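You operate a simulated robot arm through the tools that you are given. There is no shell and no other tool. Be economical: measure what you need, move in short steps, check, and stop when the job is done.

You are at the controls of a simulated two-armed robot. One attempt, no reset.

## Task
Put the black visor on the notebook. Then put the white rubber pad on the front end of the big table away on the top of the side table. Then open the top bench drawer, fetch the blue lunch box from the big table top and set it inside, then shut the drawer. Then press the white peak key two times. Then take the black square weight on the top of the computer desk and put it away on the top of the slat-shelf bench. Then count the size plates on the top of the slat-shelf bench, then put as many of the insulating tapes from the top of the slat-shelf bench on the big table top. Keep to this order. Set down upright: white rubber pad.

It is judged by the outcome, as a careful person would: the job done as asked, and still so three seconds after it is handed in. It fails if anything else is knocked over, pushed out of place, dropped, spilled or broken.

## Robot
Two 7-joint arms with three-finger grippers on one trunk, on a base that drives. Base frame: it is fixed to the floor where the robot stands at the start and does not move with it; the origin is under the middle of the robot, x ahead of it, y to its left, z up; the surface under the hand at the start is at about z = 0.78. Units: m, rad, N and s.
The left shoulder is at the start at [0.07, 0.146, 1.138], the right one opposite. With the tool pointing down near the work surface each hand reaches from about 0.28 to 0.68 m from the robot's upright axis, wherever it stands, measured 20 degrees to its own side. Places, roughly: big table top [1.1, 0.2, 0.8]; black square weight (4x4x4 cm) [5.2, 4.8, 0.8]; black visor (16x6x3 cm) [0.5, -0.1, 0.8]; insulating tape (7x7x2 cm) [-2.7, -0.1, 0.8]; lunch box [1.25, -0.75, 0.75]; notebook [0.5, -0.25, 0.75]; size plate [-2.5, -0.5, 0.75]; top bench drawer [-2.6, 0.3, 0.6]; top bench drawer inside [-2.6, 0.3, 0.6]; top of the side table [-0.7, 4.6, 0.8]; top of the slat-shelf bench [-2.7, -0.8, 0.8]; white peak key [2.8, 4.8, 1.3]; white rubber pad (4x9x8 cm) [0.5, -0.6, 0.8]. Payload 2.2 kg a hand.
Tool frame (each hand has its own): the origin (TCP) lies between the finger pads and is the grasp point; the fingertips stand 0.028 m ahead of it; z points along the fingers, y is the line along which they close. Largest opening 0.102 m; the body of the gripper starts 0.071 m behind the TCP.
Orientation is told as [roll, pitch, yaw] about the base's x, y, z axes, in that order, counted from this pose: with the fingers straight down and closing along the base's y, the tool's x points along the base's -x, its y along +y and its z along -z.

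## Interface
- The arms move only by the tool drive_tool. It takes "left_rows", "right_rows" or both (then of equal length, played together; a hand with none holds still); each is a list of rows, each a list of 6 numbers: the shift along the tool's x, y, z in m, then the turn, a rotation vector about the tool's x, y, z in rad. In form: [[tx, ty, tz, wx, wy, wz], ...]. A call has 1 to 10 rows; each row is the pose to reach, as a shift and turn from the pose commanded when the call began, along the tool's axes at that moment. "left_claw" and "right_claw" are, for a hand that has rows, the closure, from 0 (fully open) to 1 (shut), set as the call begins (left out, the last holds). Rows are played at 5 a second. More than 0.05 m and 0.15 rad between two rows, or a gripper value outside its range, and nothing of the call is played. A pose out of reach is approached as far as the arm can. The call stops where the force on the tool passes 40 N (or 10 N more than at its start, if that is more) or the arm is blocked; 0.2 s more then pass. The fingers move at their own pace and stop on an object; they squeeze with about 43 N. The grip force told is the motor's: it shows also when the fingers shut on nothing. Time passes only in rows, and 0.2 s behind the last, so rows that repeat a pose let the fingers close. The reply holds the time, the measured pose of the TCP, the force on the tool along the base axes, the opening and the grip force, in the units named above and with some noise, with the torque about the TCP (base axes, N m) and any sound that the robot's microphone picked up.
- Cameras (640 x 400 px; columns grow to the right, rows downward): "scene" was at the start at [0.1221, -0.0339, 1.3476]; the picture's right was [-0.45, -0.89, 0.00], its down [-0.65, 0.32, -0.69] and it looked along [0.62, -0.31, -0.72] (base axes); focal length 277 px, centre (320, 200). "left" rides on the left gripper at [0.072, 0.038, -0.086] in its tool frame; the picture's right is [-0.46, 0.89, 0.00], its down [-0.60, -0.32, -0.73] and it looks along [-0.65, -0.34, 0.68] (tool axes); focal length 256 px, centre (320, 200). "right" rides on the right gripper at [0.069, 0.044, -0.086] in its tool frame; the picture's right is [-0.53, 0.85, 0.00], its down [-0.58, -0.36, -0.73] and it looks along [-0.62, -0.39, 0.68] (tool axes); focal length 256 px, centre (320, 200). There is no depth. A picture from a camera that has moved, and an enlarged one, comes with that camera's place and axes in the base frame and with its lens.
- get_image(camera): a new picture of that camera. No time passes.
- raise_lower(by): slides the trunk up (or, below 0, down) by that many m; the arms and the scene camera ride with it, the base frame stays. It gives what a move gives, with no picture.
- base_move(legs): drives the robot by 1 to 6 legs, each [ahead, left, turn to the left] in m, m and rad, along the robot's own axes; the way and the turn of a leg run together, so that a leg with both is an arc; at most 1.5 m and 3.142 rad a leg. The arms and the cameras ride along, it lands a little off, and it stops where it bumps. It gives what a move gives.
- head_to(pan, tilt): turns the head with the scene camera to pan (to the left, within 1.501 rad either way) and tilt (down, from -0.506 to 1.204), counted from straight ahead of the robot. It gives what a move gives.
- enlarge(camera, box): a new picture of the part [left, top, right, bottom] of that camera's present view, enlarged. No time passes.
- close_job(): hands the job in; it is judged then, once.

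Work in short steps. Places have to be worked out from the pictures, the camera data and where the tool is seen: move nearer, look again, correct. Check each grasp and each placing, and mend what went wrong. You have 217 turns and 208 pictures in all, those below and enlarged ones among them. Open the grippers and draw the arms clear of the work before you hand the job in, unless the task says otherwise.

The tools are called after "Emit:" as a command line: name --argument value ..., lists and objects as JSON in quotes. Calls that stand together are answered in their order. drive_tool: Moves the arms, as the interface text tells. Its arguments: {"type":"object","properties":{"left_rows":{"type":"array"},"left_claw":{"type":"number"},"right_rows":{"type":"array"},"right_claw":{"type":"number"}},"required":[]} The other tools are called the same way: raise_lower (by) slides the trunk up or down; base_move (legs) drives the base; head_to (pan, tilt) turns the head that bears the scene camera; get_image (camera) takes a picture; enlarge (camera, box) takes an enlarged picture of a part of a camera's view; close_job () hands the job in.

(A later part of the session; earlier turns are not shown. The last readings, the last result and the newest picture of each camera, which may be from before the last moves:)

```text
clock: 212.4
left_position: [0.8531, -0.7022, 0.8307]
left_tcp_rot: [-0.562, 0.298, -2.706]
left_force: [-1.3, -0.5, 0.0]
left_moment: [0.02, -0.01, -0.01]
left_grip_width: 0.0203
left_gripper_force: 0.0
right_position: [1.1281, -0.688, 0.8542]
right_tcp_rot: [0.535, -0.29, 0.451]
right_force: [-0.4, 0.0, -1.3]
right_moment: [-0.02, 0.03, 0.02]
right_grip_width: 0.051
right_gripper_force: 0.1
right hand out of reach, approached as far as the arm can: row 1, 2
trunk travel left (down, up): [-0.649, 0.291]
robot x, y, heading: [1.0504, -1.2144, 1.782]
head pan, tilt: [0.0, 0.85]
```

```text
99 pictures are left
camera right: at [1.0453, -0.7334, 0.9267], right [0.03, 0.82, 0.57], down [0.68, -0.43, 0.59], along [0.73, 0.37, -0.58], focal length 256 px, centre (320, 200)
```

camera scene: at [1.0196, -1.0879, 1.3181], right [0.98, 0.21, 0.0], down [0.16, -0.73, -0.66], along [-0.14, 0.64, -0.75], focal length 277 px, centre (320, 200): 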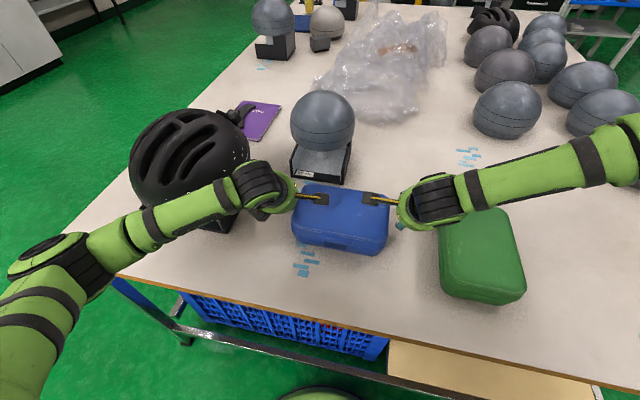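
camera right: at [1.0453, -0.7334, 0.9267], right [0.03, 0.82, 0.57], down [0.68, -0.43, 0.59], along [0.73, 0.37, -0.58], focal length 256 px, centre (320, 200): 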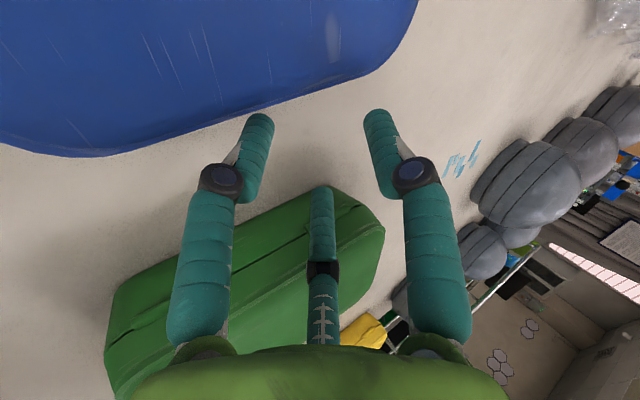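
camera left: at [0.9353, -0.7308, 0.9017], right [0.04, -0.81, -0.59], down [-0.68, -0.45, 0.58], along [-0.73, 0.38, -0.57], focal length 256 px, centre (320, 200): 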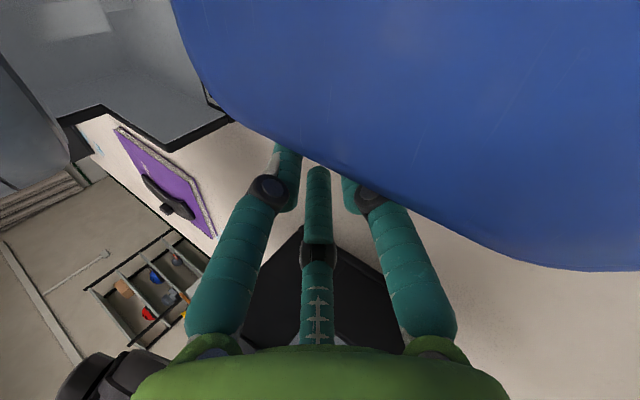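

The limit is how low the hand can go below the shoulder. I lift the left hand 3 cm and lower the trunk 3 cm, then bring the right hand to the box.

Emit:
drive_tool --left_rows '[[0.0085, -0.0147, -0.0248, 0, 0, 0]]'

Emit:
raise_lower --by -0.03

Emit:
drive_tool --right_rows '[[0.0085, -0.002, -0.003, 0, 0, 0], [0.0135, -0.003, -0.0068, 0, 0, 0]]'

Emit:
get_image --camera "right"

```text
clock: 212.8
left_position: [0.8521, -0.7034, 0.8617]
left_tcp_rot: [-0.565, 0.297, -2.704]
left_force: [-0.3, 0.5, 0.4]
left_moment: [0.03, -0.01, 0.0]
left_grip_width: 0.0204
left_gripper_force: 0.0
right_position: [1.1257, -0.6874, 0.8537]
right_tcp_rot: [0.536, -0.29, 0.451]
right_force: [0.1, -0.4, 0.0]
right_moment: [-0.03, -0.01, 0.02]
right_grip_width: 0.051
right_gripper_force: 0.0
trunk travel left (down, up): [-0.649, 0.291]
robot x, y, heading: [1.0464, -1.2163, 1.785]
head pan, tilt: [0.0, 0.85]
```

```text
clock: 213.5
left_position: [0.8524, -0.7032, 0.8305]
left_tcp_rot: [-0.563, 0.297, -2.705]
left_force: [-0.6, -0.4, 0.1]
left_moment: [-0.05, -0.01, -0.03]
left_grip_width: 0.0202
left_gripper_force: 0.1
right_position: [1.1271, -0.6862, 0.8229]
right_tcp_rot: [0.536, -0.289, 0.451]
right_force: [-0.7, -1.9, -0.6]
right_moment: [0.0, -0.02, 0.0]
right_grip_width: 0.0509
right_gripper_force: 0.1
trunk travel left (down, up): [-0.619, 0.321]
robot x, y, heading: [1.0485, -1.2147, 1.789]
head pan, tilt: [0.0, 0.85]
```

```text
clock: 214.1
left_position: [0.852, -0.7019, 0.8304]
left_tcp_rot: [-0.56, 0.296, -2.705]
left_force: [-0.2, 1.2, 0.3]
left_moment: [0.0, -0.01, 0.06]
left_grip_width: 0.0204
left_gripper_force: 0.1
right_position: [1.1205, -0.6943, 0.8305]
right_tcp_rot: [0.531, -0.289, 0.453]
right_force: [0.0, 0.8, 0.3]
right_moment: [0.02, 0.03, -0.01]
right_grip_width: 0.0512
right_gripper_force: 0.0
right hand out of reach, approached as far as the arm can: row 1, 2
trunk travel left (down, up): [-0.619, 0.321]
robot x, y, heading: [1.0437, -1.218, 1.786]
head pan, tilt: [0.0, 0.85]
```

```text
98 pictures are left
camera right: at [1.0387, -0.7405, 0.9034], right [0.03, 0.83, 0.56], down [0.68, -0.43, 0.59], along [0.73, 0.37, -0.58], focal length 256 px, centre (320, 200)
```

right: 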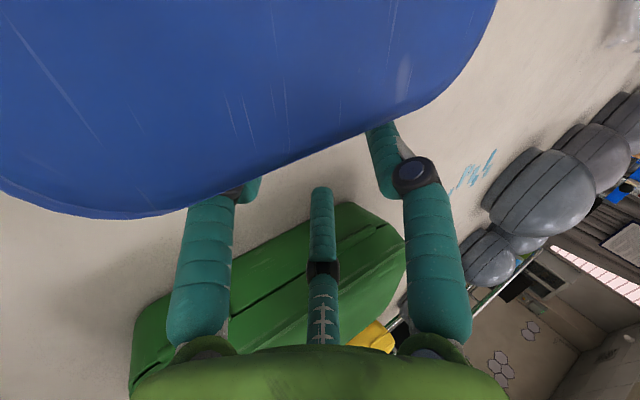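

Both hands are beside the box ends at z≈0.83. I push with the left hand in +x in small steps until both sides show force.

Emit:
drive_tool --left_rows '[[0.00866, 0.005, 0, 0, 0, 0], [0.0147, 0.0085, 0, 0, 0, 0], [0.019, 0.011, 0, 0, 0, 0]]'

```text
clock: 214.9
left_position: [0.871, -0.7022, 0.8301]
left_tcp_rot: [-0.563, 0.293, -2.7]
left_force: [-14.1, -0.3, 0.4]
left_moment: [-0.21, -0.11, -0.47]
left_grip_width: 0.018
left_gripper_force: 0.0
right_position: [1.1218, -0.6953, 0.8304]
right_tcp_rot: [0.529, -0.291, 0.451]
right_force: [11.8, -1.9, 2.3]
right_moment: [-0.26, 0.11, 0.55]
right_grip_width: 0.0495
right_gripper_force: 0.0
trunk travel left (down, up): [-0.619, 0.321]
robot x, y, heading: [1.0462, -1.2164, 1.79]
head pan, tilt: [0.0, 0.85]
```

Both sides show about 13 N. I press a bit more.

Emit:
drive_tool --left_rows '[[0.0026, 0.0015, 0, 0, 0, 0], [0.0052, 0.003, 0, 0, 0, 0]]'

Emit:
get_image --camera "left"

Emit:
get_image --camera "right"

```text
clock: 215.5
left_position: [0.8741, -0.7022, 0.8304]
left_tcp_rot: [-0.564, 0.288, -2.695]
left_force: [-32.3, -0.3, 1.4]
left_moment: [-0.3, -0.43, -1.08]
left_grip_width: 0.0133
left_gripper_force: 0.0
right_position: [1.1227, -0.6948, 0.8291]
right_tcp_rot: [0.527, -0.295, 0.45]
right_force: [30.4, -3.5, 5.0]
right_moment: [-0.39, 0.23, 1.33]
right_grip_width: 0.0449
right_gripper_force: 0.1
trunk travel left (down, up): [-0.619, 0.321]
robot x, y, heading: [1.0475, -1.2115, 1.791]
head pan, tilt: [0.0, 0.85]
```

```text
97 pictures are left
camera left: at [0.9582, -0.7509, 0.9014], right [0.04, -0.81, -0.59], down [-0.67, -0.46, 0.58], along [-0.74, 0.37, -0.56], focal length 256 px, centre (320, 200)
```

left: 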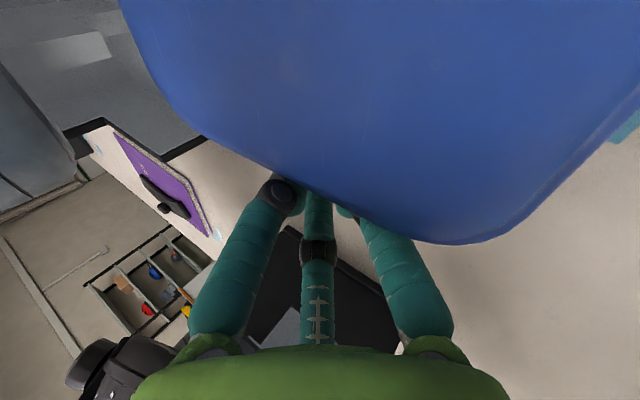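

```text
96 pictures are left
camera right: at [1.0406, -0.7405, 0.9023], right [0.03, 0.83, 0.56], down [0.68, -0.43, 0.6], along [0.74, 0.36, -0.57], focal length 256 px, centre (320, 200)
```

right: 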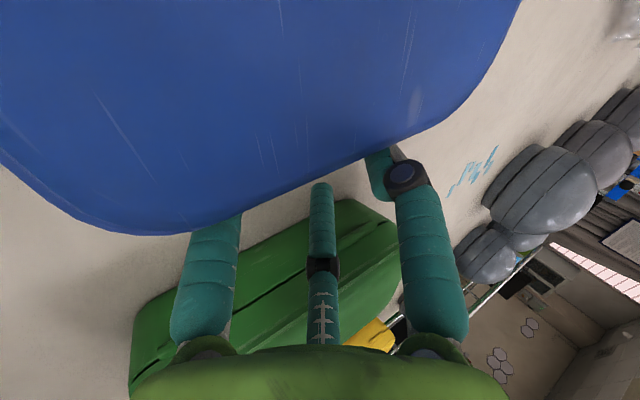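

Squeezed at about 30 N from both sides. I lift with the trunk by 0.03 m and look.

Emit:
raise_lower --by 0.03

Emit:
enlarge --camera "scene" --box '[220, 130, 480, 300]'

```text
clock: 216.3
left_position: [0.8751, -0.7016, 0.8595]
left_tcp_rot: [-0.562, 0.287, -2.697]
left_force: [-30.1, -0.4, 0.1]
left_moment: [-0.02, -0.4, -1.09]
left_grip_width: 0.0118
left_gripper_force: 0.0
right_position: [1.1232, -0.6926, 0.8585]
right_tcp_rot: [0.525, -0.295, 0.449]
right_force: [29.6, 0.6, -2.0]
right_moment: [-0.05, 0.11, 1.27]
right_grip_width: 0.0435
right_gripper_force: 0.1
trunk travel left (down, up): [-0.649, 0.291]
robot x, y, heading: [1.0483, -1.2174, 1.782]
head pan, tilt: [0.0, 0.85]
```

```text
2.35 times, centred on (350, 215) of scene
camera zoom: at [1.0191, -1.0871, 1.318], right [0.98, 0.21, 0.0], down [0.16, -0.73, -0.66], along [-0.14, 0.64, -0.75], focal length 653 px, centre (249, 165)
```

zoom: 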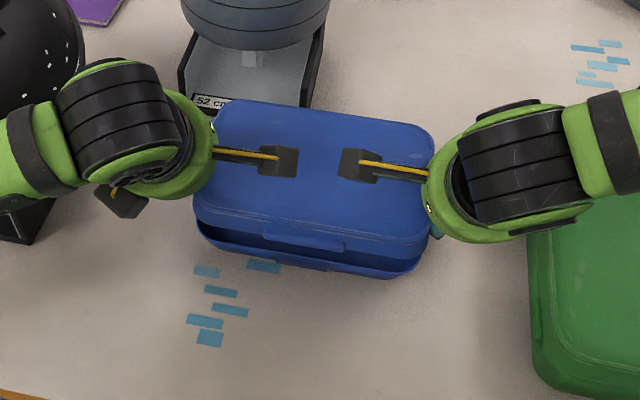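

The lid rose alone: the fingers hold only the lid, and the base stays. I set it back down, back off, and re-grip lower with the fingertips toed in below the lid seam.

Emit:
raise_lower --by -0.03

Emit:
drive_tool --left_rows '[[-0.0087, -0.005, 0, 0, 0, 0], [-0.0147, -0.0085, 0, 0, 0, 0]]' --right_rows '[[-0.0026, -0.0015, 0, 0, 0, 0], [-0.0052, -0.003, 0, 0, 0, 0]]'

Emit:
enlarge --camera "scene" --box '[220, 130, 480, 300]'

```text
clock: 217.0
left_position: [0.8758, -0.7027, 0.8301]
left_tcp_rot: [-0.564, 0.29, -2.696]
left_force: [-32.4, -0.8, 1.3]
left_moment: [-0.04, -0.46, -1.09]
left_grip_width: 0.0113
left_gripper_force: 0.0
right_position: [1.1231, -0.6948, 0.8305]
right_tcp_rot: [0.529, -0.296, 0.447]
right_force: [32.5, -0.3, 5.7]
right_moment: [-0.47, 0.33, 1.31]
right_grip_width: 0.0429
right_gripper_force: 0.0
trunk travel left (down, up): [-0.619, 0.321]
robot x, y, heading: [1.0465, -1.2149, 1.787]
head pan, tilt: [0.0, 0.85]
```

```text
clock: 217.6
left_position: [0.866, -0.7035, 0.8301]
left_tcp_rot: [-0.561, 0.301, -2.711]
left_force: [0.0, -0.8, -0.2]
left_moment: [-0.02, 0.0, -0.03]
left_grip_width: 0.0203
left_gripper_force: 0.0
right_position: [1.1255, -0.6965, 0.8311]
right_tcp_rot: [0.534, -0.285, 0.457]
right_force: [-0.6, 0.4, 0.1]
right_moment: [-0.01, 0.01, -0.03]
right_grip_width: 0.0511
right_gripper_force: 0.1
trunk travel left (down, up): [-0.619, 0.321]
robot x, y, heading: [1.0468, -1.2153, 1.783]
head pan, tilt: [0.0, 0.85]
```

```text
2.35 times, centred on (350, 215) of scene
camera zoom: at [1.0191, -1.0884, 1.2881], right [0.98, 0.21, 0.0], down [0.16, -0.73, -0.66], along [-0.14, 0.65, -0.75], focal length 653 px, centre (249, 165)
```

zoom: 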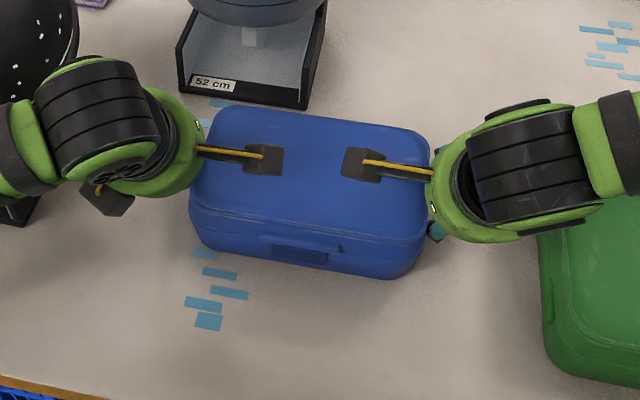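

The box is closed again. I apply the toe-in rotations (and level the right hand somewhat to clear the green box), then lower the trunk 1.5 cm.

Emit:
drive_tool --left_rows '[[-0.0026, -0.0015, 0, -0.0275, 0.0476, -0.0377], [-0.0052, -0.003, 0, -0.055, 0.0953, -0.0753], [-0.0052, -0.003, 0, -0.0825, 0.1429, -0.113]]' --right_rows '[[-0.002, -0.0012, 0, 0.066, 0.086, 0.028], [-0.0035, -0.002, 0, 0.132, 0.172, 0.0565], [-0.0035, -0.002, 0, 0.1974, 0.2576, 0.0848]]'

Emit:
raise_lower --by -0.017

Emit:
get_image --camera "left"

Emit:
get_image --camera "right"

Emit:
enlarge --camera "scene" --box '[220, 130, 480, 300]'

```text
clock: 218.4
left_position: [0.858, -0.7025, 0.8319]
left_tcp_rot: [-0.468, 0.478, -2.676]
left_force: [0.6, -0.3, -0.6]
left_moment: [-0.02, -0.01, -0.01]
left_grip_width: 0.0201
left_gripper_force: 0.1
right_position: [1.1304, -0.6945, 0.8303]
right_tcp_rot: [0.326, -0.018, 0.485]
right_force: [0.3, 0.3, 0.2]
right_moment: [0.0, -0.01, -0.01]
right_grip_width: 0.051
right_gripper_force: 0.1
trunk travel left (down, up): [-0.619, 0.321]
robot x, y, heading: [1.0461, -1.2156, 1.788]
head pan, tilt: [0.0, 0.85]
```

```text
clock: 219.1
left_position: [0.8575, -0.7016, 0.8144]
left_tcp_rot: [-0.469, 0.475, -2.675]
left_force: [0.6, 0.1, 0.4]
left_moment: [-0.01, 0.02, 0.02]
left_grip_width: 0.0203
left_gripper_force: 0.1
right_position: [1.1304, -0.6945, 0.8138]
right_tcp_rot: [0.33, -0.02, 0.484]
right_force: [0.2, 0.7, 0.6]
right_moment: [0.02, 0.03, 0.0]
right_grip_width: 0.0511
right_gripper_force: 0.0
trunk travel left (down, up): [-0.602, 0.338]
robot x, y, heading: [1.0447, -1.2136, 1.787]
head pan, tilt: [0.0, 0.85]
```

```text
93 pictures are left
camera left: at [0.9235, -0.7525, 0.9], right [0.15, -0.81, -0.57], down [-0.78, -0.45, 0.43], along [-0.6, 0.38, -0.7], focal length 256 px, centre (320, 200)
```

left: 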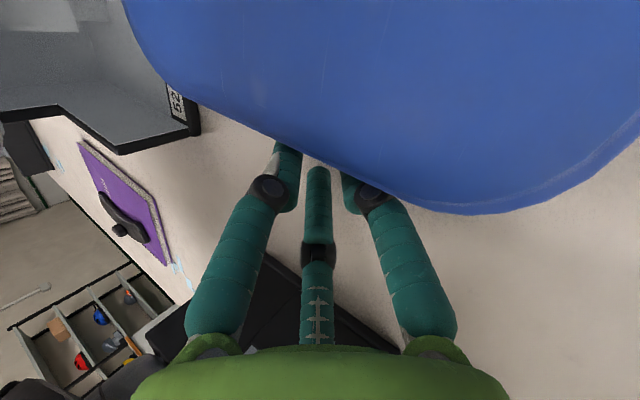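

```text
92 pictures are left
camera right: at [1.0614, -0.7148, 0.9081], right [0.1, 0.95, 0.28], down [0.77, -0.25, 0.59], along [0.63, 0.16, -0.76], focal length 256 px, centre (320, 200)
```

right: 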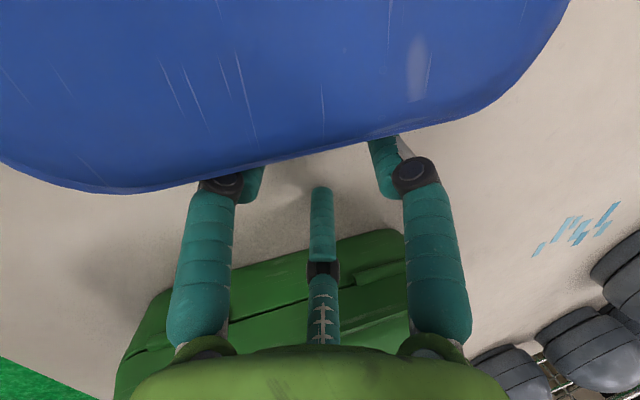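

```text
2.35 times, centred on (350, 215) of scene
camera zoom: at [1.0193, -1.0884, 1.271], right [0.98, 0.21, 0.0], down [0.16, -0.73, -0.66], along [-0.14, 0.65, -0.75], focal length 653 px, centre (249, 165)
```

zoom: 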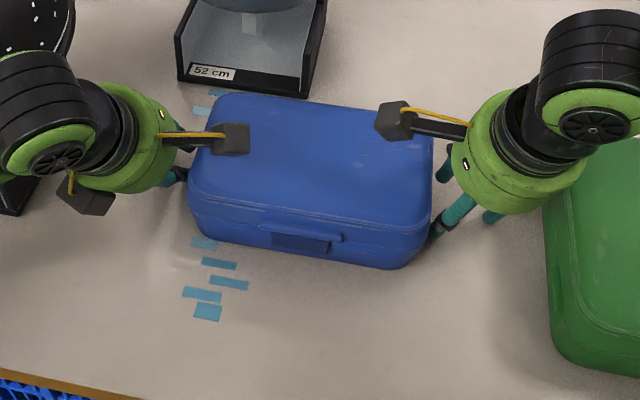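

Fingertips are below the lid edge now. I push with the left hand in +x until force shows on both sides.

Emit:
drive_tool --left_rows '[[0.0087, 0.0065, 0.0018, 0, 0, 0], [0.0159, 0.0117, 0.0033, 0, 0, 0], [0.019, 0.0141, 0.0039, 0, 0, 0]]'

```text
clock: 219.9
left_position: [0.8801, -0.7011, 0.8148]
left_tcp_rot: [-0.471, 0.477, -2.674]
left_force: [-4.9, -0.2, 0.9]
left_moment: [-0.11, -0.06, -0.16]
left_grip_width: 0.0191
left_gripper_force: 0.1
right_position: [1.1304, -0.6942, 0.8132]
right_tcp_rot: [0.326, -0.021, 0.485]
right_force: [3.1, -0.2, 0.4]
right_moment: [0.02, 0.07, 0.16]
right_grip_width: 0.0498
right_gripper_force: 0.0
trunk travel left (down, up): [-0.602, 0.338]
robot x, y, heading: [1.045, -1.2126, 1.786]
head pan, tilt: [0.0, 0.85]
```

Emit:
drive_tool --left_rows '[[0.0024, 0.0018, 0.0005, 0, 0, 0], [0.0048, 0.0035, 0.001, 0, 0, 0], [0.0063, 0.0047, 0.0013, 0, 0, 0]]'

Emit:
get_image --camera "left"

```text
clock: 220.7
left_position: [0.885, -0.7031, 0.8135]
left_tcp_rot: [-0.472, 0.47, -2.672]
left_force: [-25.3, 0.7, 0.8]
left_moment: [-0.3, -0.21, -0.68]
left_grip_width: 0.0138
left_gripper_force: 0.2
right_position: [1.1319, -0.6954, 0.8123]
right_tcp_rot: [0.325, -0.024, 0.482]
right_force: [24.1, -2.0, 3.3]
right_moment: [-0.06, 0.27, 0.82]
right_grip_width: 0.0437
right_gripper_force: 0.1
trunk travel left (down, up): [-0.602, 0.338]
robot x, y, heading: [1.0489, -1.2181, 1.784]
head pan, tilt: [0.0, 0.85]
```

```text
90 pictures are left
camera left: at [0.9526, -0.7516, 0.8994], right [0.15, -0.81, -0.57], down [-0.78, -0.45, 0.43], along [-0.61, 0.38, -0.7], focal length 256 px, centre (320, 200)
```

left: 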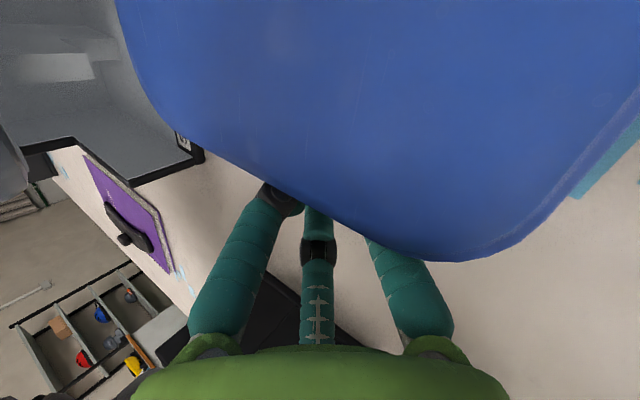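

About 25 N both sides. I add a little and lift the trunk 3 cm.

Emit:
drive_tool --left_rows '[[0.0014, 0.001, 0.0003, 0, 0, 0], [0.002, 0.0015, 0.0004, 0, 0, 0]]'

Emit:
raise_lower --by 0.025

Emit:
enlarge --camera "scene" --box '[220, 130, 480, 300]'

```text
clock: 221.3
left_position: [0.8873, -0.7034, 0.8122]
left_tcp_rot: [-0.47, 0.471, -2.667]
left_force: [-31.8, -1.0, 1.9]
left_moment: [-0.35, -0.43, -0.94]
left_grip_width: 0.0121
left_gripper_force: 0.0
right_position: [1.1336, -0.6956, 0.8134]
right_tcp_rot: [0.323, -0.026, 0.481]
right_force: [28.3, -0.6, 3.2]
right_moment: [-0.09, 0.44, 0.98]
right_grip_width: 0.0414
right_gripper_force: 0.1
trunk travel left (down, up): [-0.602, 0.338]
robot x, y, heading: [1.047, -1.2188, 1.786]
head pan, tilt: [0.0, 0.85]
```

```text
clock: 222.0
left_position: [0.8879, -0.7011, 0.8373]
left_tcp_rot: [-0.466, 0.47, -2.667]
left_force: [-27.6, -0.7, -1.5]
left_moment: [-0.06, -0.29, -0.82]
left_grip_width: 0.0114
left_gripper_force: 0.0
right_position: [1.1351, -0.6947, 0.836]
right_tcp_rot: [0.319, -0.025, 0.482]
right_force: [27.4, 0.4, -1.1]
right_moment: [0.01, 0.27, 0.92]
right_grip_width: 0.0408
right_gripper_force: 0.1
trunk travel left (down, up): [-0.627, 0.313]
robot x, y, heading: [1.0459, -1.211, 1.782]
head pan, tilt: [0.0, 0.85]
```

```text
2.35 times, centred on (350, 215) of scene
camera zoom: at [1.0192, -1.0871, 1.296], right [0.98, 0.21, 0.0], down [0.16, -0.73, -0.66], along [-0.14, 0.64, -0.75], focal length 653 px, centre (249, 165)
```

zoom: 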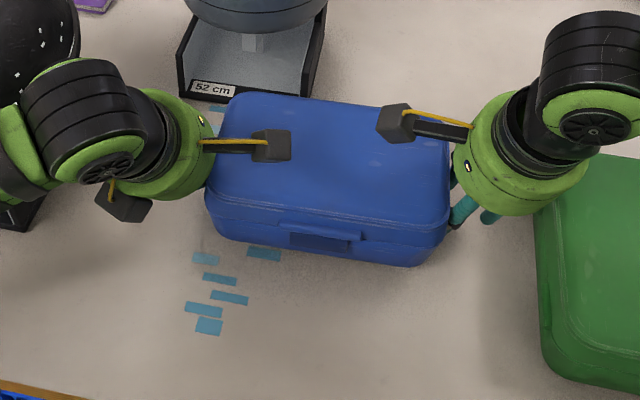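

The whole closed box is lifted with it (about 2.6 N extra load). I raise it further in steps.

Emit:
raise_lower --by 0.08

Emit:
raise_lower --by 0.08

Emit:
get_image --camera "scene"

```text
clock: 223.2
left_position: [0.8885, -0.7015, 0.9182]
left_tcp_rot: [-0.468, 0.471, -2.67]
left_force: [-27.8, -0.7, -1.2]
left_moment: [-0.05, -0.27, -0.82]
left_grip_width: 0.0112
left_gripper_force: 0.1
right_position: [1.1334, -0.6942, 0.9166]
right_tcp_rot: [0.32, -0.027, 0.481]
right_force: [27.9, 0.3, -1.0]
right_moment: [0.0, 0.25, 0.88]
right_grip_width: 0.041
right_gripper_force: 0.0
trunk travel left (down, up): [-0.707, 0.233]
robot x, y, heading: [1.0442, -1.2135, 1.783]
head pan, tilt: [0.0, 0.85]
```

```text
clock: 224.3
left_position: [0.8874, -0.7018, 0.9987]
left_tcp_rot: [-0.469, 0.469, -2.669]
left_force: [-28.2, -0.8, -1.8]
left_moment: [-0.05, -0.27, -0.79]
left_grip_width: 0.0106
left_gripper_force: 0.0
right_position: [1.1334, -0.6947, 0.9969]
right_tcp_rot: [0.32, -0.026, 0.482]
right_force: [28.7, 0.1, -0.7]
right_moment: [0.01, 0.25, 0.92]
right_grip_width: 0.041
right_gripper_force: 0.1
trunk travel left (down, up): [-0.787, 0.153]
robot x, y, heading: [1.0488, -1.2151, 1.784]
head pan, tilt: [0.0, 0.85]
```

```text
88 pictures are left
camera scene: at [1.0192, -1.0875, 1.456], right [0.98, 0.21, 0.0], down [0.16, -0.73, -0.66], along [-0.14, 0.64, -0.75], focal length 277 px, centre (320, 200)
```

scene: 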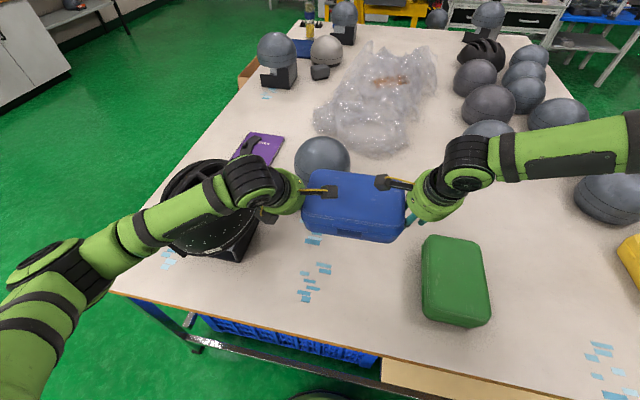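

The box is held steadily. I drive back from the table, turn to face -x and travel in legs toward the drawer, checking the grip on the way.

Emit:
base_move --legs '[[-0.45, 0, 0]]'

Emit:
base_move --legs '[[0, 0, 1.357]]'

Emit:
base_move --legs '[[1.5, 0, 0], [0.9, 0, 0]]'

Emit:
get_image --camera "scene"

```text
clock: 227.0
left_position: [0.984, -1.1399, 0.9968]
left_tcp_rot: [-0.467, 0.469, -2.667]
left_force: [-28.3, -0.2, -1.3]
left_moment: [-0.05, -0.27, -0.77]
left_grip_width: 0.0109
left_gripper_force: 0.1
right_position: [1.2297, -1.1318, 0.996]
right_tcp_rot: [0.319, -0.027, 0.48]
right_force: [27.9, 0.1, -1.6]
right_moment: [0.02, 0.23, 0.9]
right_grip_width: 0.041
right_gripper_force: 0.0
trunk travel left (down, up): [-0.787, 0.153]
robot x, y, heading: [1.1403, -1.6525, 1.783]
head pan, tilt: [0.0, 0.85]
```

```text
clock: 230.8
left_position: [0.6058, -1.6952, 0.9969]
left_tcp_rot: [-0.468, 0.464, -1.318]
left_force: [-7.2, -18.5, -3.2]
left_moment: [-0.22, 0.0, 0.15]
left_grip_width: 0.0164
left_gripper_force: 0.1
right_position: [0.6534, -1.4507, 0.9973]
right_tcp_rot: [0.316, -0.03, 1.825]
right_force: [7.6, 18.3, 0.8]
right_moment: [-0.17, 0.07, 0.73]
right_grip_width: 0.0462
right_gripper_force: 0.1
trunk travel left (down, up): [-0.787, 0.153]
robot x, y, heading: [1.1411, -1.6553, 3.13]
head pan, tilt: [0.0, 0.85]
```

```text
clock: 242.5
left_position: [-1.7816, -1.6778, 0.997]
left_tcp_rot: [-0.47, 0.464, -1.321]
left_force: [-3.4, -12.3, -1.9]
left_moment: [0.01, -0.04, -0.2]
left_grip_width: 0.0167
left_gripper_force: 0.1
right_position: [-1.7311, -1.4339, 0.9965]
right_tcp_rot: [0.318, -0.031, 1.826]
right_force: [2.5, 11.3, -0.6]
right_moment: [-0.06, 0.08, 0.41]
right_grip_width: 0.047
right_gripper_force: 0.0
trunk travel left (down, up): [-0.787, 0.153]
robot x, y, heading: [-1.2454, -1.6352, 3.126]
head pan, tilt: [0.0, 0.85]
```

```text
87 pictures are left
camera scene: at [-1.3723, -1.6336, 1.4561], right [0.01, 1.0, 0.0], down [0.75, -0.01, -0.66], along [-0.66, 0.01, -0.75], focal length 277 px, centre (320, 200)
```

scene: 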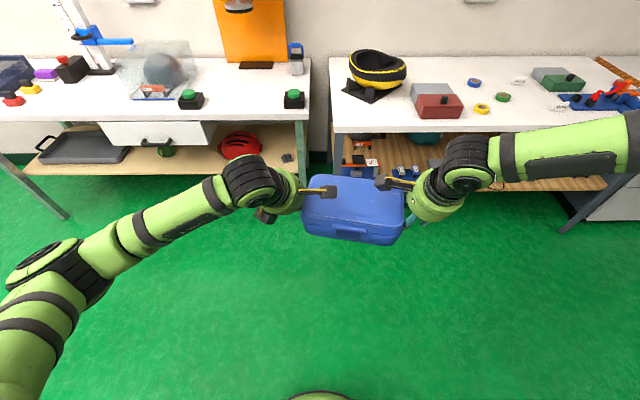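

The squeeze dropped to about 12 N after turning. I re-squeeze by 4 mm before going on.

Emit:
drive_tool --left_rows '[[0.0016, 0.0012, 0.0003, 0, 0, 0], [0.0032, 0.0023, 0.0007, 0, 0, 0]]'

Emit:
base_move --legs '[[0, -1.5, 0], [0, -0.4, 0]]'

Emit:
get_image --camera "scene"

```text
clock: 243.1
left_position: [-1.7818, -1.678, 0.9969]
left_tcp_rot: [-0.47, 0.457, -1.315]
left_force: [-3.6, -13.3, -1.9]
left_moment: [-0.02, 0.01, -0.05]
left_grip_width: 0.0181
left_gripper_force: 0.0
right_position: [-1.7317, -1.4315, 0.9955]
right_tcp_rot: [0.315, -0.032, 1.823]
right_force: [3.6, 12.8, -0.6]
right_moment: [-0.06, 0.05, 0.51]
right_grip_width: 0.0469
right_gripper_force: 0.1
trunk travel left (down, up): [-0.787, 0.153]
robot x, y, heading: [-1.247, -1.6349, 3.133]
head pan, tilt: [0.0, 0.85]
```

```text
clock: 252.6
left_position: [-1.7666, 0.2185, 0.9969]
left_tcp_rot: [-0.467, 0.463, -1.311]
left_force: [-5.2, -18.3, -2.3]
left_moment: [0.06, -0.05, -0.3]
left_grip_width: 0.0152
left_gripper_force: 0.0
right_position: [-1.7202, 0.4623, 0.9965]
right_tcp_rot: [0.314, -0.036, 1.831]
right_force: [5.6, 18.2, -1.0]
right_moment: [-0.16, 0.05, 0.67]
right_grip_width: 0.0446
right_gripper_force: 0.1
trunk travel left (down, up): [-0.787, 0.153]
robot x, y, heading: [-1.2263, 0.2648, 3.134]
head pan, tilt: [0.0, 0.85]
```

```text
86 pictures are left
camera scene: at [-1.3596, 0.264, 1.456], right [0.01, 1.0, 0.0], down [0.75, 0.0, -0.66], along [-0.66, 0.0, -0.75], focal length 277 px, centre (320, 200)
```

scene: 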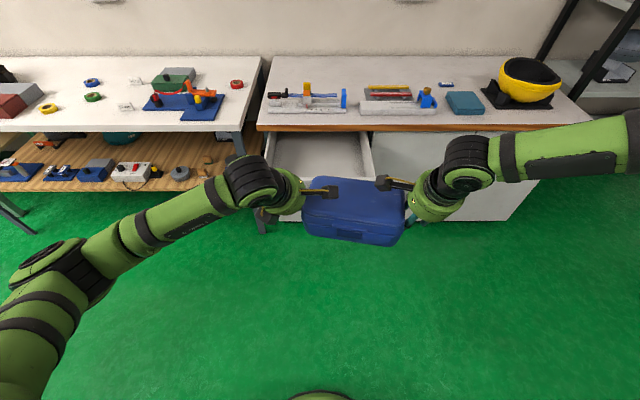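

The box is still held. I turn 0.22 rad so that it lies square to the drawer, then move over the drawer opening at about (-2.25, 0.283).

Emit:
base_move --legs '[[0, 0, 0.22]]'

Emit:
base_move --legs '[[0.25, -0.155, 0]]'

Emit:
get_image --camera "scene"

```text
clock: 253.8
left_position: [-1.745, 0.1041, 0.996]
left_tcp_rot: [-0.471, 0.46, -1.091]
left_force: [-3.2, -13.7, -1.0]
left_moment: [-0.1, 0.02, 0.18]
left_grip_width: 0.0181
left_gripper_force: 0.0
right_position: [-1.7513, 0.3539, 0.9949]
right_tcp_rot: [0.313, -0.035, 2.046]
right_force: [2.8, 13.6, -1.0]
right_moment: [0.03, -0.04, 0.44]
right_grip_width: 0.048
right_gripper_force: 0.0
trunk travel left (down, up): [-0.787, 0.153]
robot x, y, heading: [-1.2342, 0.2624, -2.935]
head pan, tilt: [0.0, 0.85]
```

```text
clock: 255.8
left_position: [-2.0226, 0.2019, 0.9959]
left_tcp_rot: [-0.472, 0.459, -1.092]
left_force: [1.3, -8.0, -0.8]
left_moment: [-0.13, -0.07, -0.05]
left_grip_width: 0.018
left_gripper_force: 0.1
right_position: [-2.0285, 0.4525, 0.9966]
right_tcp_rot: [0.316, -0.036, 2.045]
right_force: [0.1, 7.6, -1.5]
right_moment: [0.17, 0.08, -0.09]
right_grip_width: 0.0494
right_gripper_force: 0.1
trunk travel left (down, up): [-0.787, 0.153]
robot x, y, heading: [-1.5106, 0.3579, -2.929]
head pan, tilt: [0.0, 0.85]
```

```text
85 pictures are left
camera scene: at [-1.6329, 0.3354, 1.4562], right [-0.21, 0.98, 0.0], down [0.73, 0.16, -0.66], along [-0.65, -0.14, -0.75], focal length 277 px, centre (320, 200)
```

scene: 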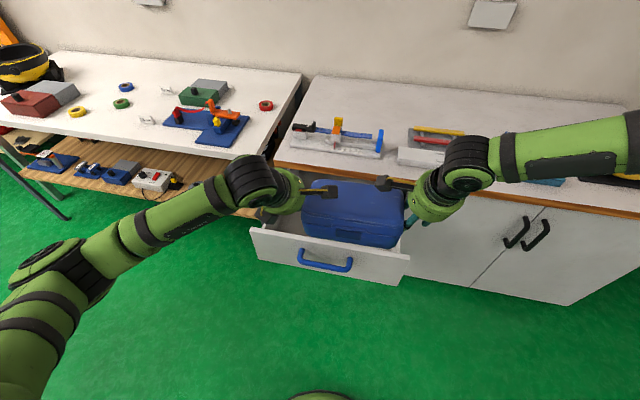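

The squeeze is down to 8 N, so I tighten right away.

Emit:
drive_tool --left_rows '[[0.0024, 0.0018, 0.0005, 0, 0, 0], [0.0048, 0.0035, 0.001, 0, 0, 0], [0.0063, 0.0047, 0.0013, 0, 0, 0]]'

Emit:
get_image --camera "right"

Emit:
get_image --camera "left"

```text
clock: 256.6
left_position: [-2.0238, 0.2074, 0.9948]
left_tcp_rot: [-0.471, 0.452, -1.084]
left_force: [1.3, -21.3, -1.6]
left_moment: [-0.1, -0.19, -0.29]
left_grip_width: 0.0139
left_gripper_force: 0.0
right_position: [-2.0312, 0.456, 0.9948]
right_tcp_rot: [0.308, -0.041, 2.04]
right_force: [-1.5, 22.0, -0.5]
right_moment: [0.07, 0.16, 0.04]
right_grip_width: 0.0464
right_gripper_force: 0.0
trunk travel left (down, up): [-0.787, 0.153]
robot x, y, heading: [-1.5104, 0.3593, -2.933]
head pan, tilt: [0.0, 0.85]
```

```text
84 pictures are left
camera right: at [-2.0113, 0.3847, 1.0871], right [-0.96, 0.1, 0.28], down [0.26, 0.75, 0.61], along [-0.15, 0.65, -0.74], focal length 256 px, centre (320, 200)
```

right: 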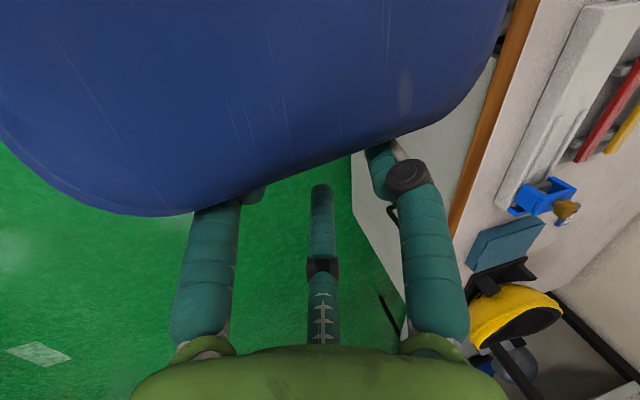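

```text
83 pictures are left
camera left: at [-1.9786, 0.2746, 1.0802], right [0.81, 0.15, -0.56], down [0.46, -0.76, 0.45], along [-0.36, -0.63, -0.69], focal length 256 px, centre (320, 200)
```

left: 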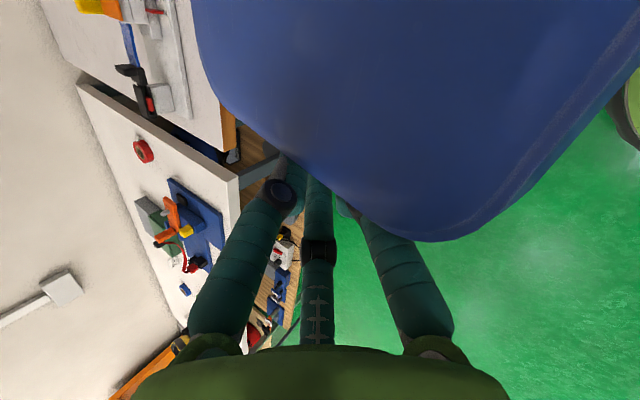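

Squeeze is back at 21 N. I drive 0.233 m straight ahead over the drawer.

Emit:
base_move --legs '[[0.233, 0, 0]]'

Emit:
get_image --camera "scene"

Emit:
get_image --camera "right"

Emit:
get_image --camera "left"

```text
clock: 258.4
left_position: [-2.2558, 0.1586, 0.9956]
left_tcp_rot: [-0.471, 0.452, -1.089]
left_force: [0.2, -24.4, -2.1]
left_moment: [-0.15, -0.09, -0.15]
left_grip_width: 0.0137
left_gripper_force: 0.0
right_position: [-2.2587, 0.4075, 0.9952]
right_tcp_rot: [0.309, -0.041, 2.041]
right_force: [0.6, 24.4, -1.4]
right_moment: [0.01, 0.14, 0.3]
right_grip_width: 0.0455
right_gripper_force: 0.0
trunk travel left (down, up): [-0.787, 0.153]
robot x, y, heading: [-1.7435, 0.3087, -2.931]
head pan, tilt: [0.0, 0.85]
```

```text
82 pictures are left
camera scene: at [-1.8643, 0.2872, 1.4562], right [-0.21, 0.98, 0.0], down [0.73, 0.16, -0.66], along [-0.65, -0.14, -0.75], focal length 277 px, centre (320, 200)
```

scene: 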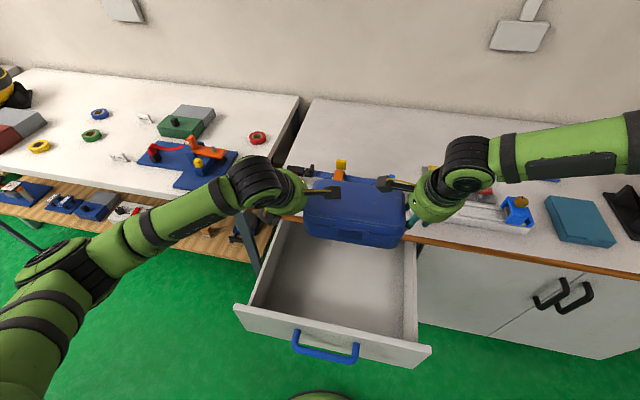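

```text
81 pictures are left
camera right: at [-2.2401, 0.3359, 1.0879], right [-0.95, 0.1, 0.28], down [0.26, 0.75, 0.61], along [-0.15, 0.65, -0.74], focal length 256 px, centre (320, 200)
```

right: 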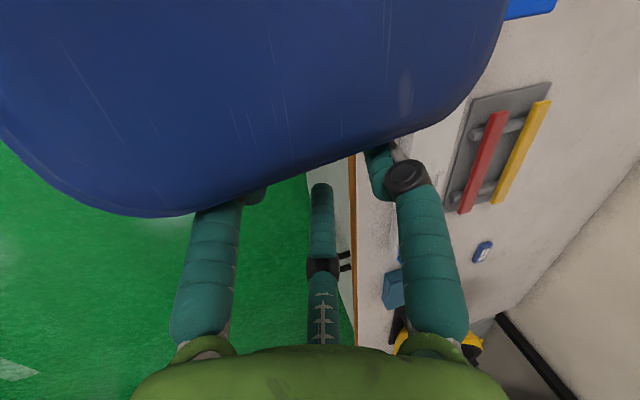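

```text
80 pictures are left
camera left: at [-2.2078, 0.2264, 1.0809], right [0.81, 0.15, -0.57], down [0.46, -0.77, 0.45], along [-0.36, -0.63, -0.69], focal length 256 px, centre (320, 200)
```

left: 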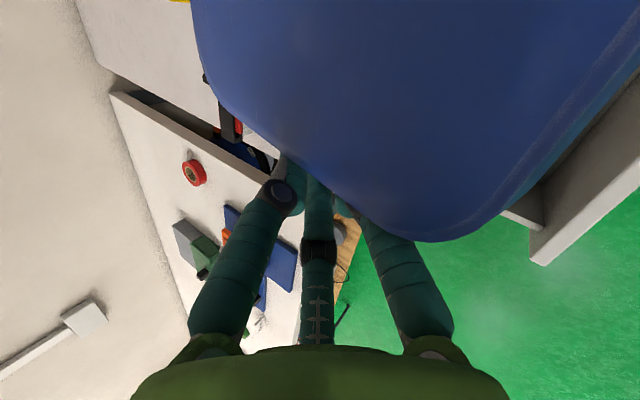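

The box sits above the drawer interior (y 0.085–0.47, x -2.36..-2.10). I lower the trunk 0.18 m and check.

Emit:
raise_lower --by -0.18

Emit:
get_image --camera "scene"

```text
clock: 260.4
left_position: [-2.2551, 0.1586, 0.8148]
left_tcp_rot: [-0.471, 0.451, -1.085]
left_force: [1.4, -14.6, -0.7]
left_moment: [-0.09, -0.06, -0.22]
left_grip_width: 0.0154
left_gripper_force: 0.0
right_position: [-2.2601, 0.408, 0.8141]
right_tcp_rot: [0.305, -0.044, 2.037]
right_force: [-1.9, 15.2, -1.8]
right_moment: [0.11, 0.1, -0.07]
right_grip_width: 0.0483
right_gripper_force: 0.1
trunk travel left (down, up): [-0.607, 0.333]
robot x, y, heading: [-1.7406, 0.3129, -2.934]
head pan, tilt: [0.0, 0.85]
```

```text
79 pictures are left
camera scene: at [-1.8657, 0.2868, 1.2761], right [-0.21, 0.98, 0.0], down [0.73, 0.16, -0.66], along [-0.65, -0.14, -0.75], focal length 277 px, centre (320, 200)
```

scene: 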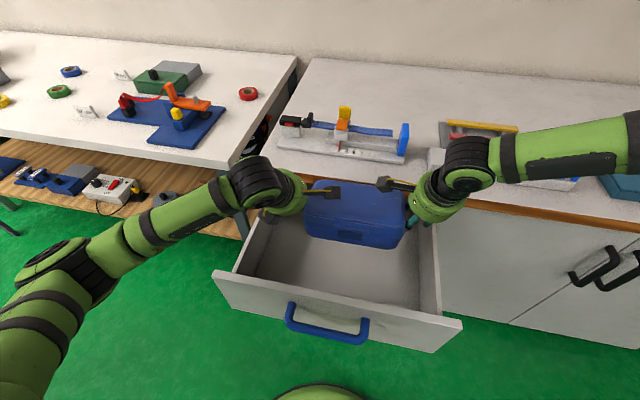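

I tighten by 3 mm and lower another 0.09 m.

Emit:
drive_tool --left_rows '[[0.0014, 0.001, 0.0003, 0, 0, 0], [0.003, 0.0022, 0.0006, 0, 0, 0]]'

Emit:
raise_lower --by -0.09

Emit:
get_image --camera "scene"

```text
clock: 261.0
left_position: [-2.2562, 0.1598, 0.8151]
left_tcp_rot: [-0.471, 0.446, -1.084]
left_force: [1.6, -20.2, -0.8]
left_moment: [-0.02, -0.11, -0.34]
left_grip_width: 0.0137
left_gripper_force: 0.0
right_position: [-2.2612, 0.4088, 0.8143]
right_tcp_rot: [0.303, -0.048, 2.039]
right_force: [-1.3, 20.6, -2.0]
right_moment: [0.01, 0.15, 0.17]
right_grip_width: 0.0463
right_gripper_force: 0.1
trunk travel left (down, up): [-0.607, 0.333]
robot x, y, heading: [-1.7406, 0.3081, -2.934]
head pan, tilt: [0.0, 0.85]
```

```text
clock: 262.2
left_position: [-2.2553, 0.1615, 0.7257]
left_tcp_rot: [-0.471, 0.447, -1.083]
left_force: [-0.2, -20.3, -1.9]
left_moment: [-0.01, -0.1, -0.35]
left_grip_width: 0.0133
left_gripper_force: 0.1
right_position: [-2.2594, 0.4094, 0.7243]
right_tcp_rot: [0.304, -0.047, 2.039]
right_force: [-0.3, 20.3, -0.7]
right_moment: [-0.07, 0.03, 0.52]
right_grip_width: 0.045
right_gripper_force: 0.0
trunk travel left (down, up): [-0.517, 0.423]
robot x, y, heading: [-1.7403, 0.3114, -2.934]
head pan, tilt: [0.0, 0.85]
```

```text
78 pictures are left
camera scene: at [-1.8656, 0.2868, 1.1861], right [-0.21, 0.98, 0.0], down [0.73, 0.16, -0.66], along [-0.65, -0.14, -0.75], focal length 277 px, centre (320, 200)
```

scene: 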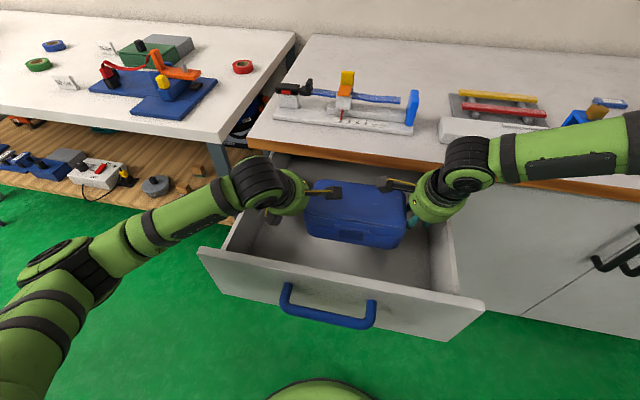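

It fits between the walls. I lower another 0.04 m and watch the forces.

Emit:
raise_lower --by -0.04

Emit:
enlarge --camera "scene" --box '[190, 130, 500, 320]'

```text
clock: 263.0
left_position: [-2.2556, 0.1615, 0.6845]
left_tcp_rot: [-0.471, 0.447, -1.082]
left_force: [-1.1, -20.7, -1.4]
left_moment: [-0.02, -0.02, -0.29]
left_grip_width: 0.013
left_gripper_force: 0.1
right_position: [-2.26, 0.4089, 0.6847]
right_tcp_rot: [0.303, -0.046, 2.038]
right_force: [0.8, 19.9, -0.8]
right_moment: [-0.08, 0.06, 0.6]
right_grip_width: 0.0445
right_gripper_force: 0.0
trunk travel left (down, up): [-0.477, 0.463]
robot x, y, heading: [-1.7429, 0.3135, -2.935]
head pan, tilt: [0.0, 0.85]
```

```text
2.06 times, centred on (345, 225) of scene
camera zoom: at [-1.8656, 0.2868, 1.1461], right [-0.21, 0.98, 0.0], down [0.73, 0.16, -0.66], along [-0.65, -0.14, -0.75], focal length 573 px, centre (268, 148)
```

zoom: 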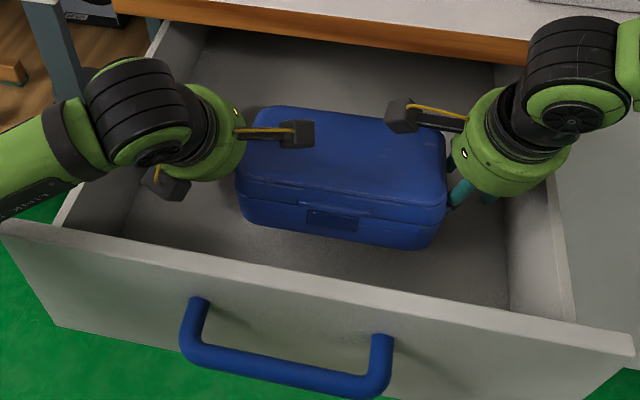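

The drawer floor is at about z 0.61, and the box bottom is at 0.652. The right hand's body is close to the right wall, so I shift 8 mm left and lower 2.5 cm more.

Emit:
base_move --legs '[[0, 0.01, 0]]'

Emit:
raise_lower --by -0.02

Emit:
enlarge --camera "scene" --box '[190, 130, 500, 320]'

```text
clock: 263.8
left_position: [-2.2536, 0.1511, 0.6844]
left_tcp_rot: [-0.471, 0.448, -1.084]
left_force: [-1.4, -21.0, -1.9]
left_moment: [0.02, -0.03, -0.33]
left_grip_width: 0.0126
left_gripper_force: 0.1
right_position: [-2.257, 0.3995, 0.685]
right_tcp_rot: [0.302, -0.047, 2.038]
right_force: [0.7, 19.4, -0.8]
right_moment: [-0.06, 0.01, 0.66]
right_grip_width: 0.0444
right_gripper_force: 0.1
trunk travel left (down, up): [-0.477, 0.463]
robot x, y, heading: [-1.7352, 0.2958, -2.935]
head pan, tilt: [0.0, 0.85]
```

```text
clock: 264.5
left_position: [-2.2524, 0.1497, 0.6641]
left_tcp_rot: [-0.471, 0.445, -1.079]
left_force: [0.0, -10.0, -1.0]
left_moment: [0.01, -0.02, -0.19]
left_grip_width: 0.0165
left_gripper_force: 0.1
right_position: [-2.2579, 0.4003, 0.6638]
right_tcp_rot: [0.303, -0.049, 2.036]
right_force: [-0.1, 9.0, -1.7]
right_moment: [-0.03, 0.04, 0.31]
right_grip_width: 0.0478
right_gripper_force: 0.0
trunk travel left (down, up): [-0.457, 0.483]
robot x, y, heading: [-1.7381, 0.3007, -2.933]
head pan, tilt: [0.0, 0.85]
```

```text
2.06 times, centred on (345, 225) of scene
camera zoom: at [-1.8639, 0.2771, 1.126], right [-0.21, 0.98, 0.0], down [0.73, 0.16, -0.66], along [-0.65, -0.14, -0.75], focal length 573 px, centre (268, 148)
```

zoom: 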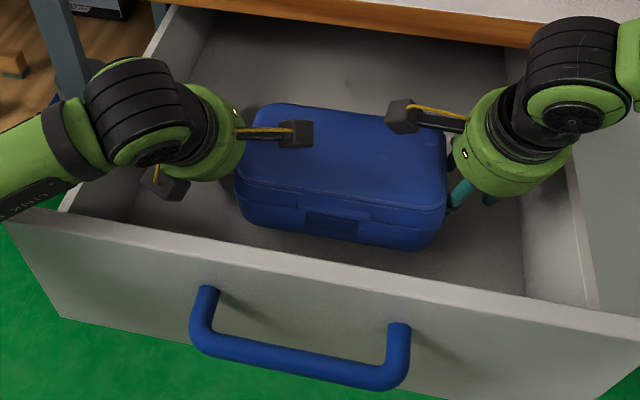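

No wall contact so far and the box bottom is at about 0.632. I lower 1.8 cm more.

Emit:
raise_lower --by -0.018

Emit:
enlarge --camera "scene" --box '[190, 130, 500, 320]'

```text
clock: 265.1
left_position: [-2.2545, 0.1495, 0.6668]
left_tcp_rot: [-0.506, 0.463, -1.09]
left_force: [1.2, -6.4, -1.2]
left_moment: [-0.11, -0.03, -0.08]
left_grip_width: 0.0184
left_gripper_force: 0.2
right_position: [-2.2536, 0.3995, 0.6512]
right_tcp_rot: [0.31, -0.047, 2.038]
right_force: [-0.9, 6.1, -1.0]
right_moment: [0.02, 0.05, -0.18]
right_grip_width: 0.0481
right_gripper_force: 0.2
trunk travel left (down, up): [-0.439, 0.501]
robot x, y, heading: [-1.7425, 0.2987, -2.93]
head pan, tilt: [0.0, 0.85]
```

```text
2.06 times, centred on (345, 225) of scene
camera zoom: at [-1.8554, 0.2802, 1.1107], right [-0.21, 0.98, 0.0], down [0.73, 0.15, -0.67], along [-0.65, -0.14, -0.75], focal length 573 px, centre (268, 148)
```

zoom: 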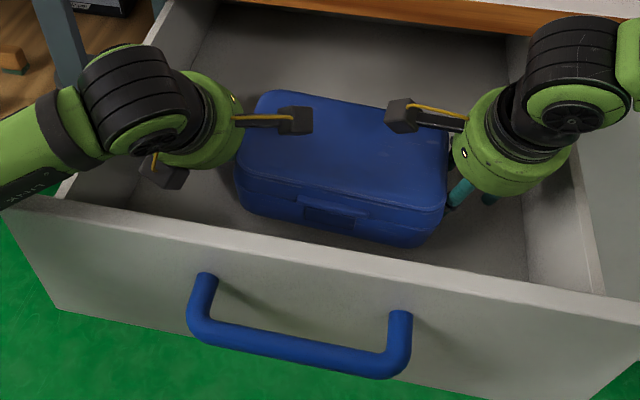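

The left wrist touched the drawer wall, so this is as low as it goes; the box is 1–2.5 cm above the floor. I release by retracting the fingers (closing both claws).

Emit:
drive_tool --right_rows '[[0, 0, 0, 0, 0, 0], [0, 0, 0, 0, 0, 0], [0, 0, 0, 0, 0, 0]]' --right_claw 1 --left_rows '[[0, 0, 0, 0, 0, 0], [0, 0, 0, 0, 0, 0], [0, 0, 0, 0, 0, 0]]' --left_claw 1

Emit:
enlarge --camera "scene" --box '[190, 130, 500, 320]'

```text
clock: 265.9
left_position: [-2.2571, 0.1502, 0.6674]
left_tcp_rot: [-0.509, 0.467, -1.089]
left_force: [0.6, 0.3, -0.3]
left_moment: [-0.03, -0.02, 0.04]
left_grip_width: 0.002
left_gripper_force: 31.3
right_position: [-2.2521, 0.3996, 0.6505]
right_tcp_rot: [0.312, -0.048, 2.038]
right_force: [-0.4, -0.8, -0.7]
right_moment: [0.01, 0.0, 0.02]
right_grip_width: 0.0022
right_gripper_force: 31.3
trunk travel left (down, up): [-0.439, 0.501]
robot x, y, heading: [-1.7398, 0.304, -2.936]
head pan, tilt: [0.0, 0.85]
```

```text
2.06 times, centred on (345, 225) of scene
camera zoom: at [-1.8543, 0.2799, 1.1096], right [-0.21, 0.98, 0.0], down [0.73, 0.15, -0.67], along [-0.65, -0.14, -0.74], focal length 573 px, centre (268, 148)
```

zoom: 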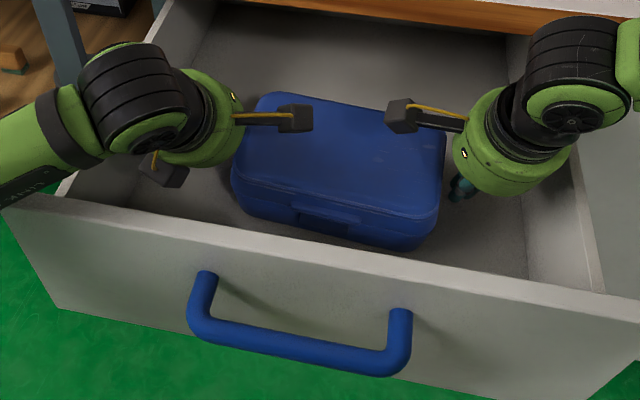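

The lunch box sits in the drawer, closed. I raise the trunk, then back off.

Emit:
raise_lower --by 0.3

Emit:
get_image --camera "scene"

```text
clock: 268.9
left_position: [-2.2535, 0.1519, 0.9471]
left_tcp_rot: [-0.471, 0.449, -1.084]
left_force: [-0.6, 0.7, 0.0]
left_moment: [-0.02, 0.02, -0.01]
left_grip_width: 0.0019
left_gripper_force: 31.3
right_position: [-2.2586, 0.3984, 0.9458]
right_tcp_rot: [0.304, -0.047, 2.04]
right_force: [0.5, 0.1, -0.7]
right_moment: [-0.03, -0.01, -0.02]
right_grip_width: 0.0021
right_gripper_force: 31.2
trunk travel left (down, up): [-0.739, 0.201]
robot x, y, heading: [-1.7391, 0.3026, -2.934]
head pan, tilt: [0.0, 0.85]
```

```text
73 pictures are left
camera scene: at [-1.8637, 0.2771, 1.408], right [-0.21, 0.98, 0.0], down [0.73, 0.16, -0.66], along [-0.65, -0.14, -0.75], focal length 277 px, centre (320, 200)
```

scene: 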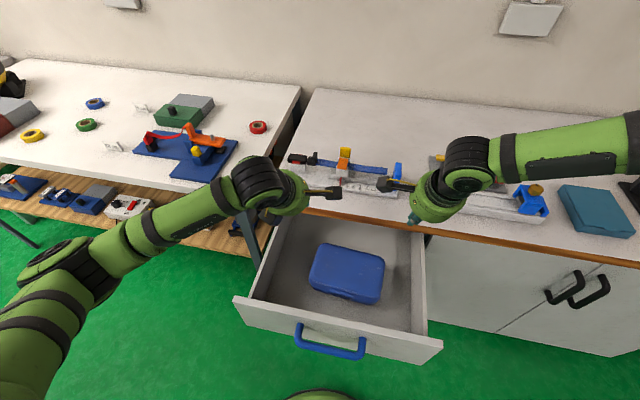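

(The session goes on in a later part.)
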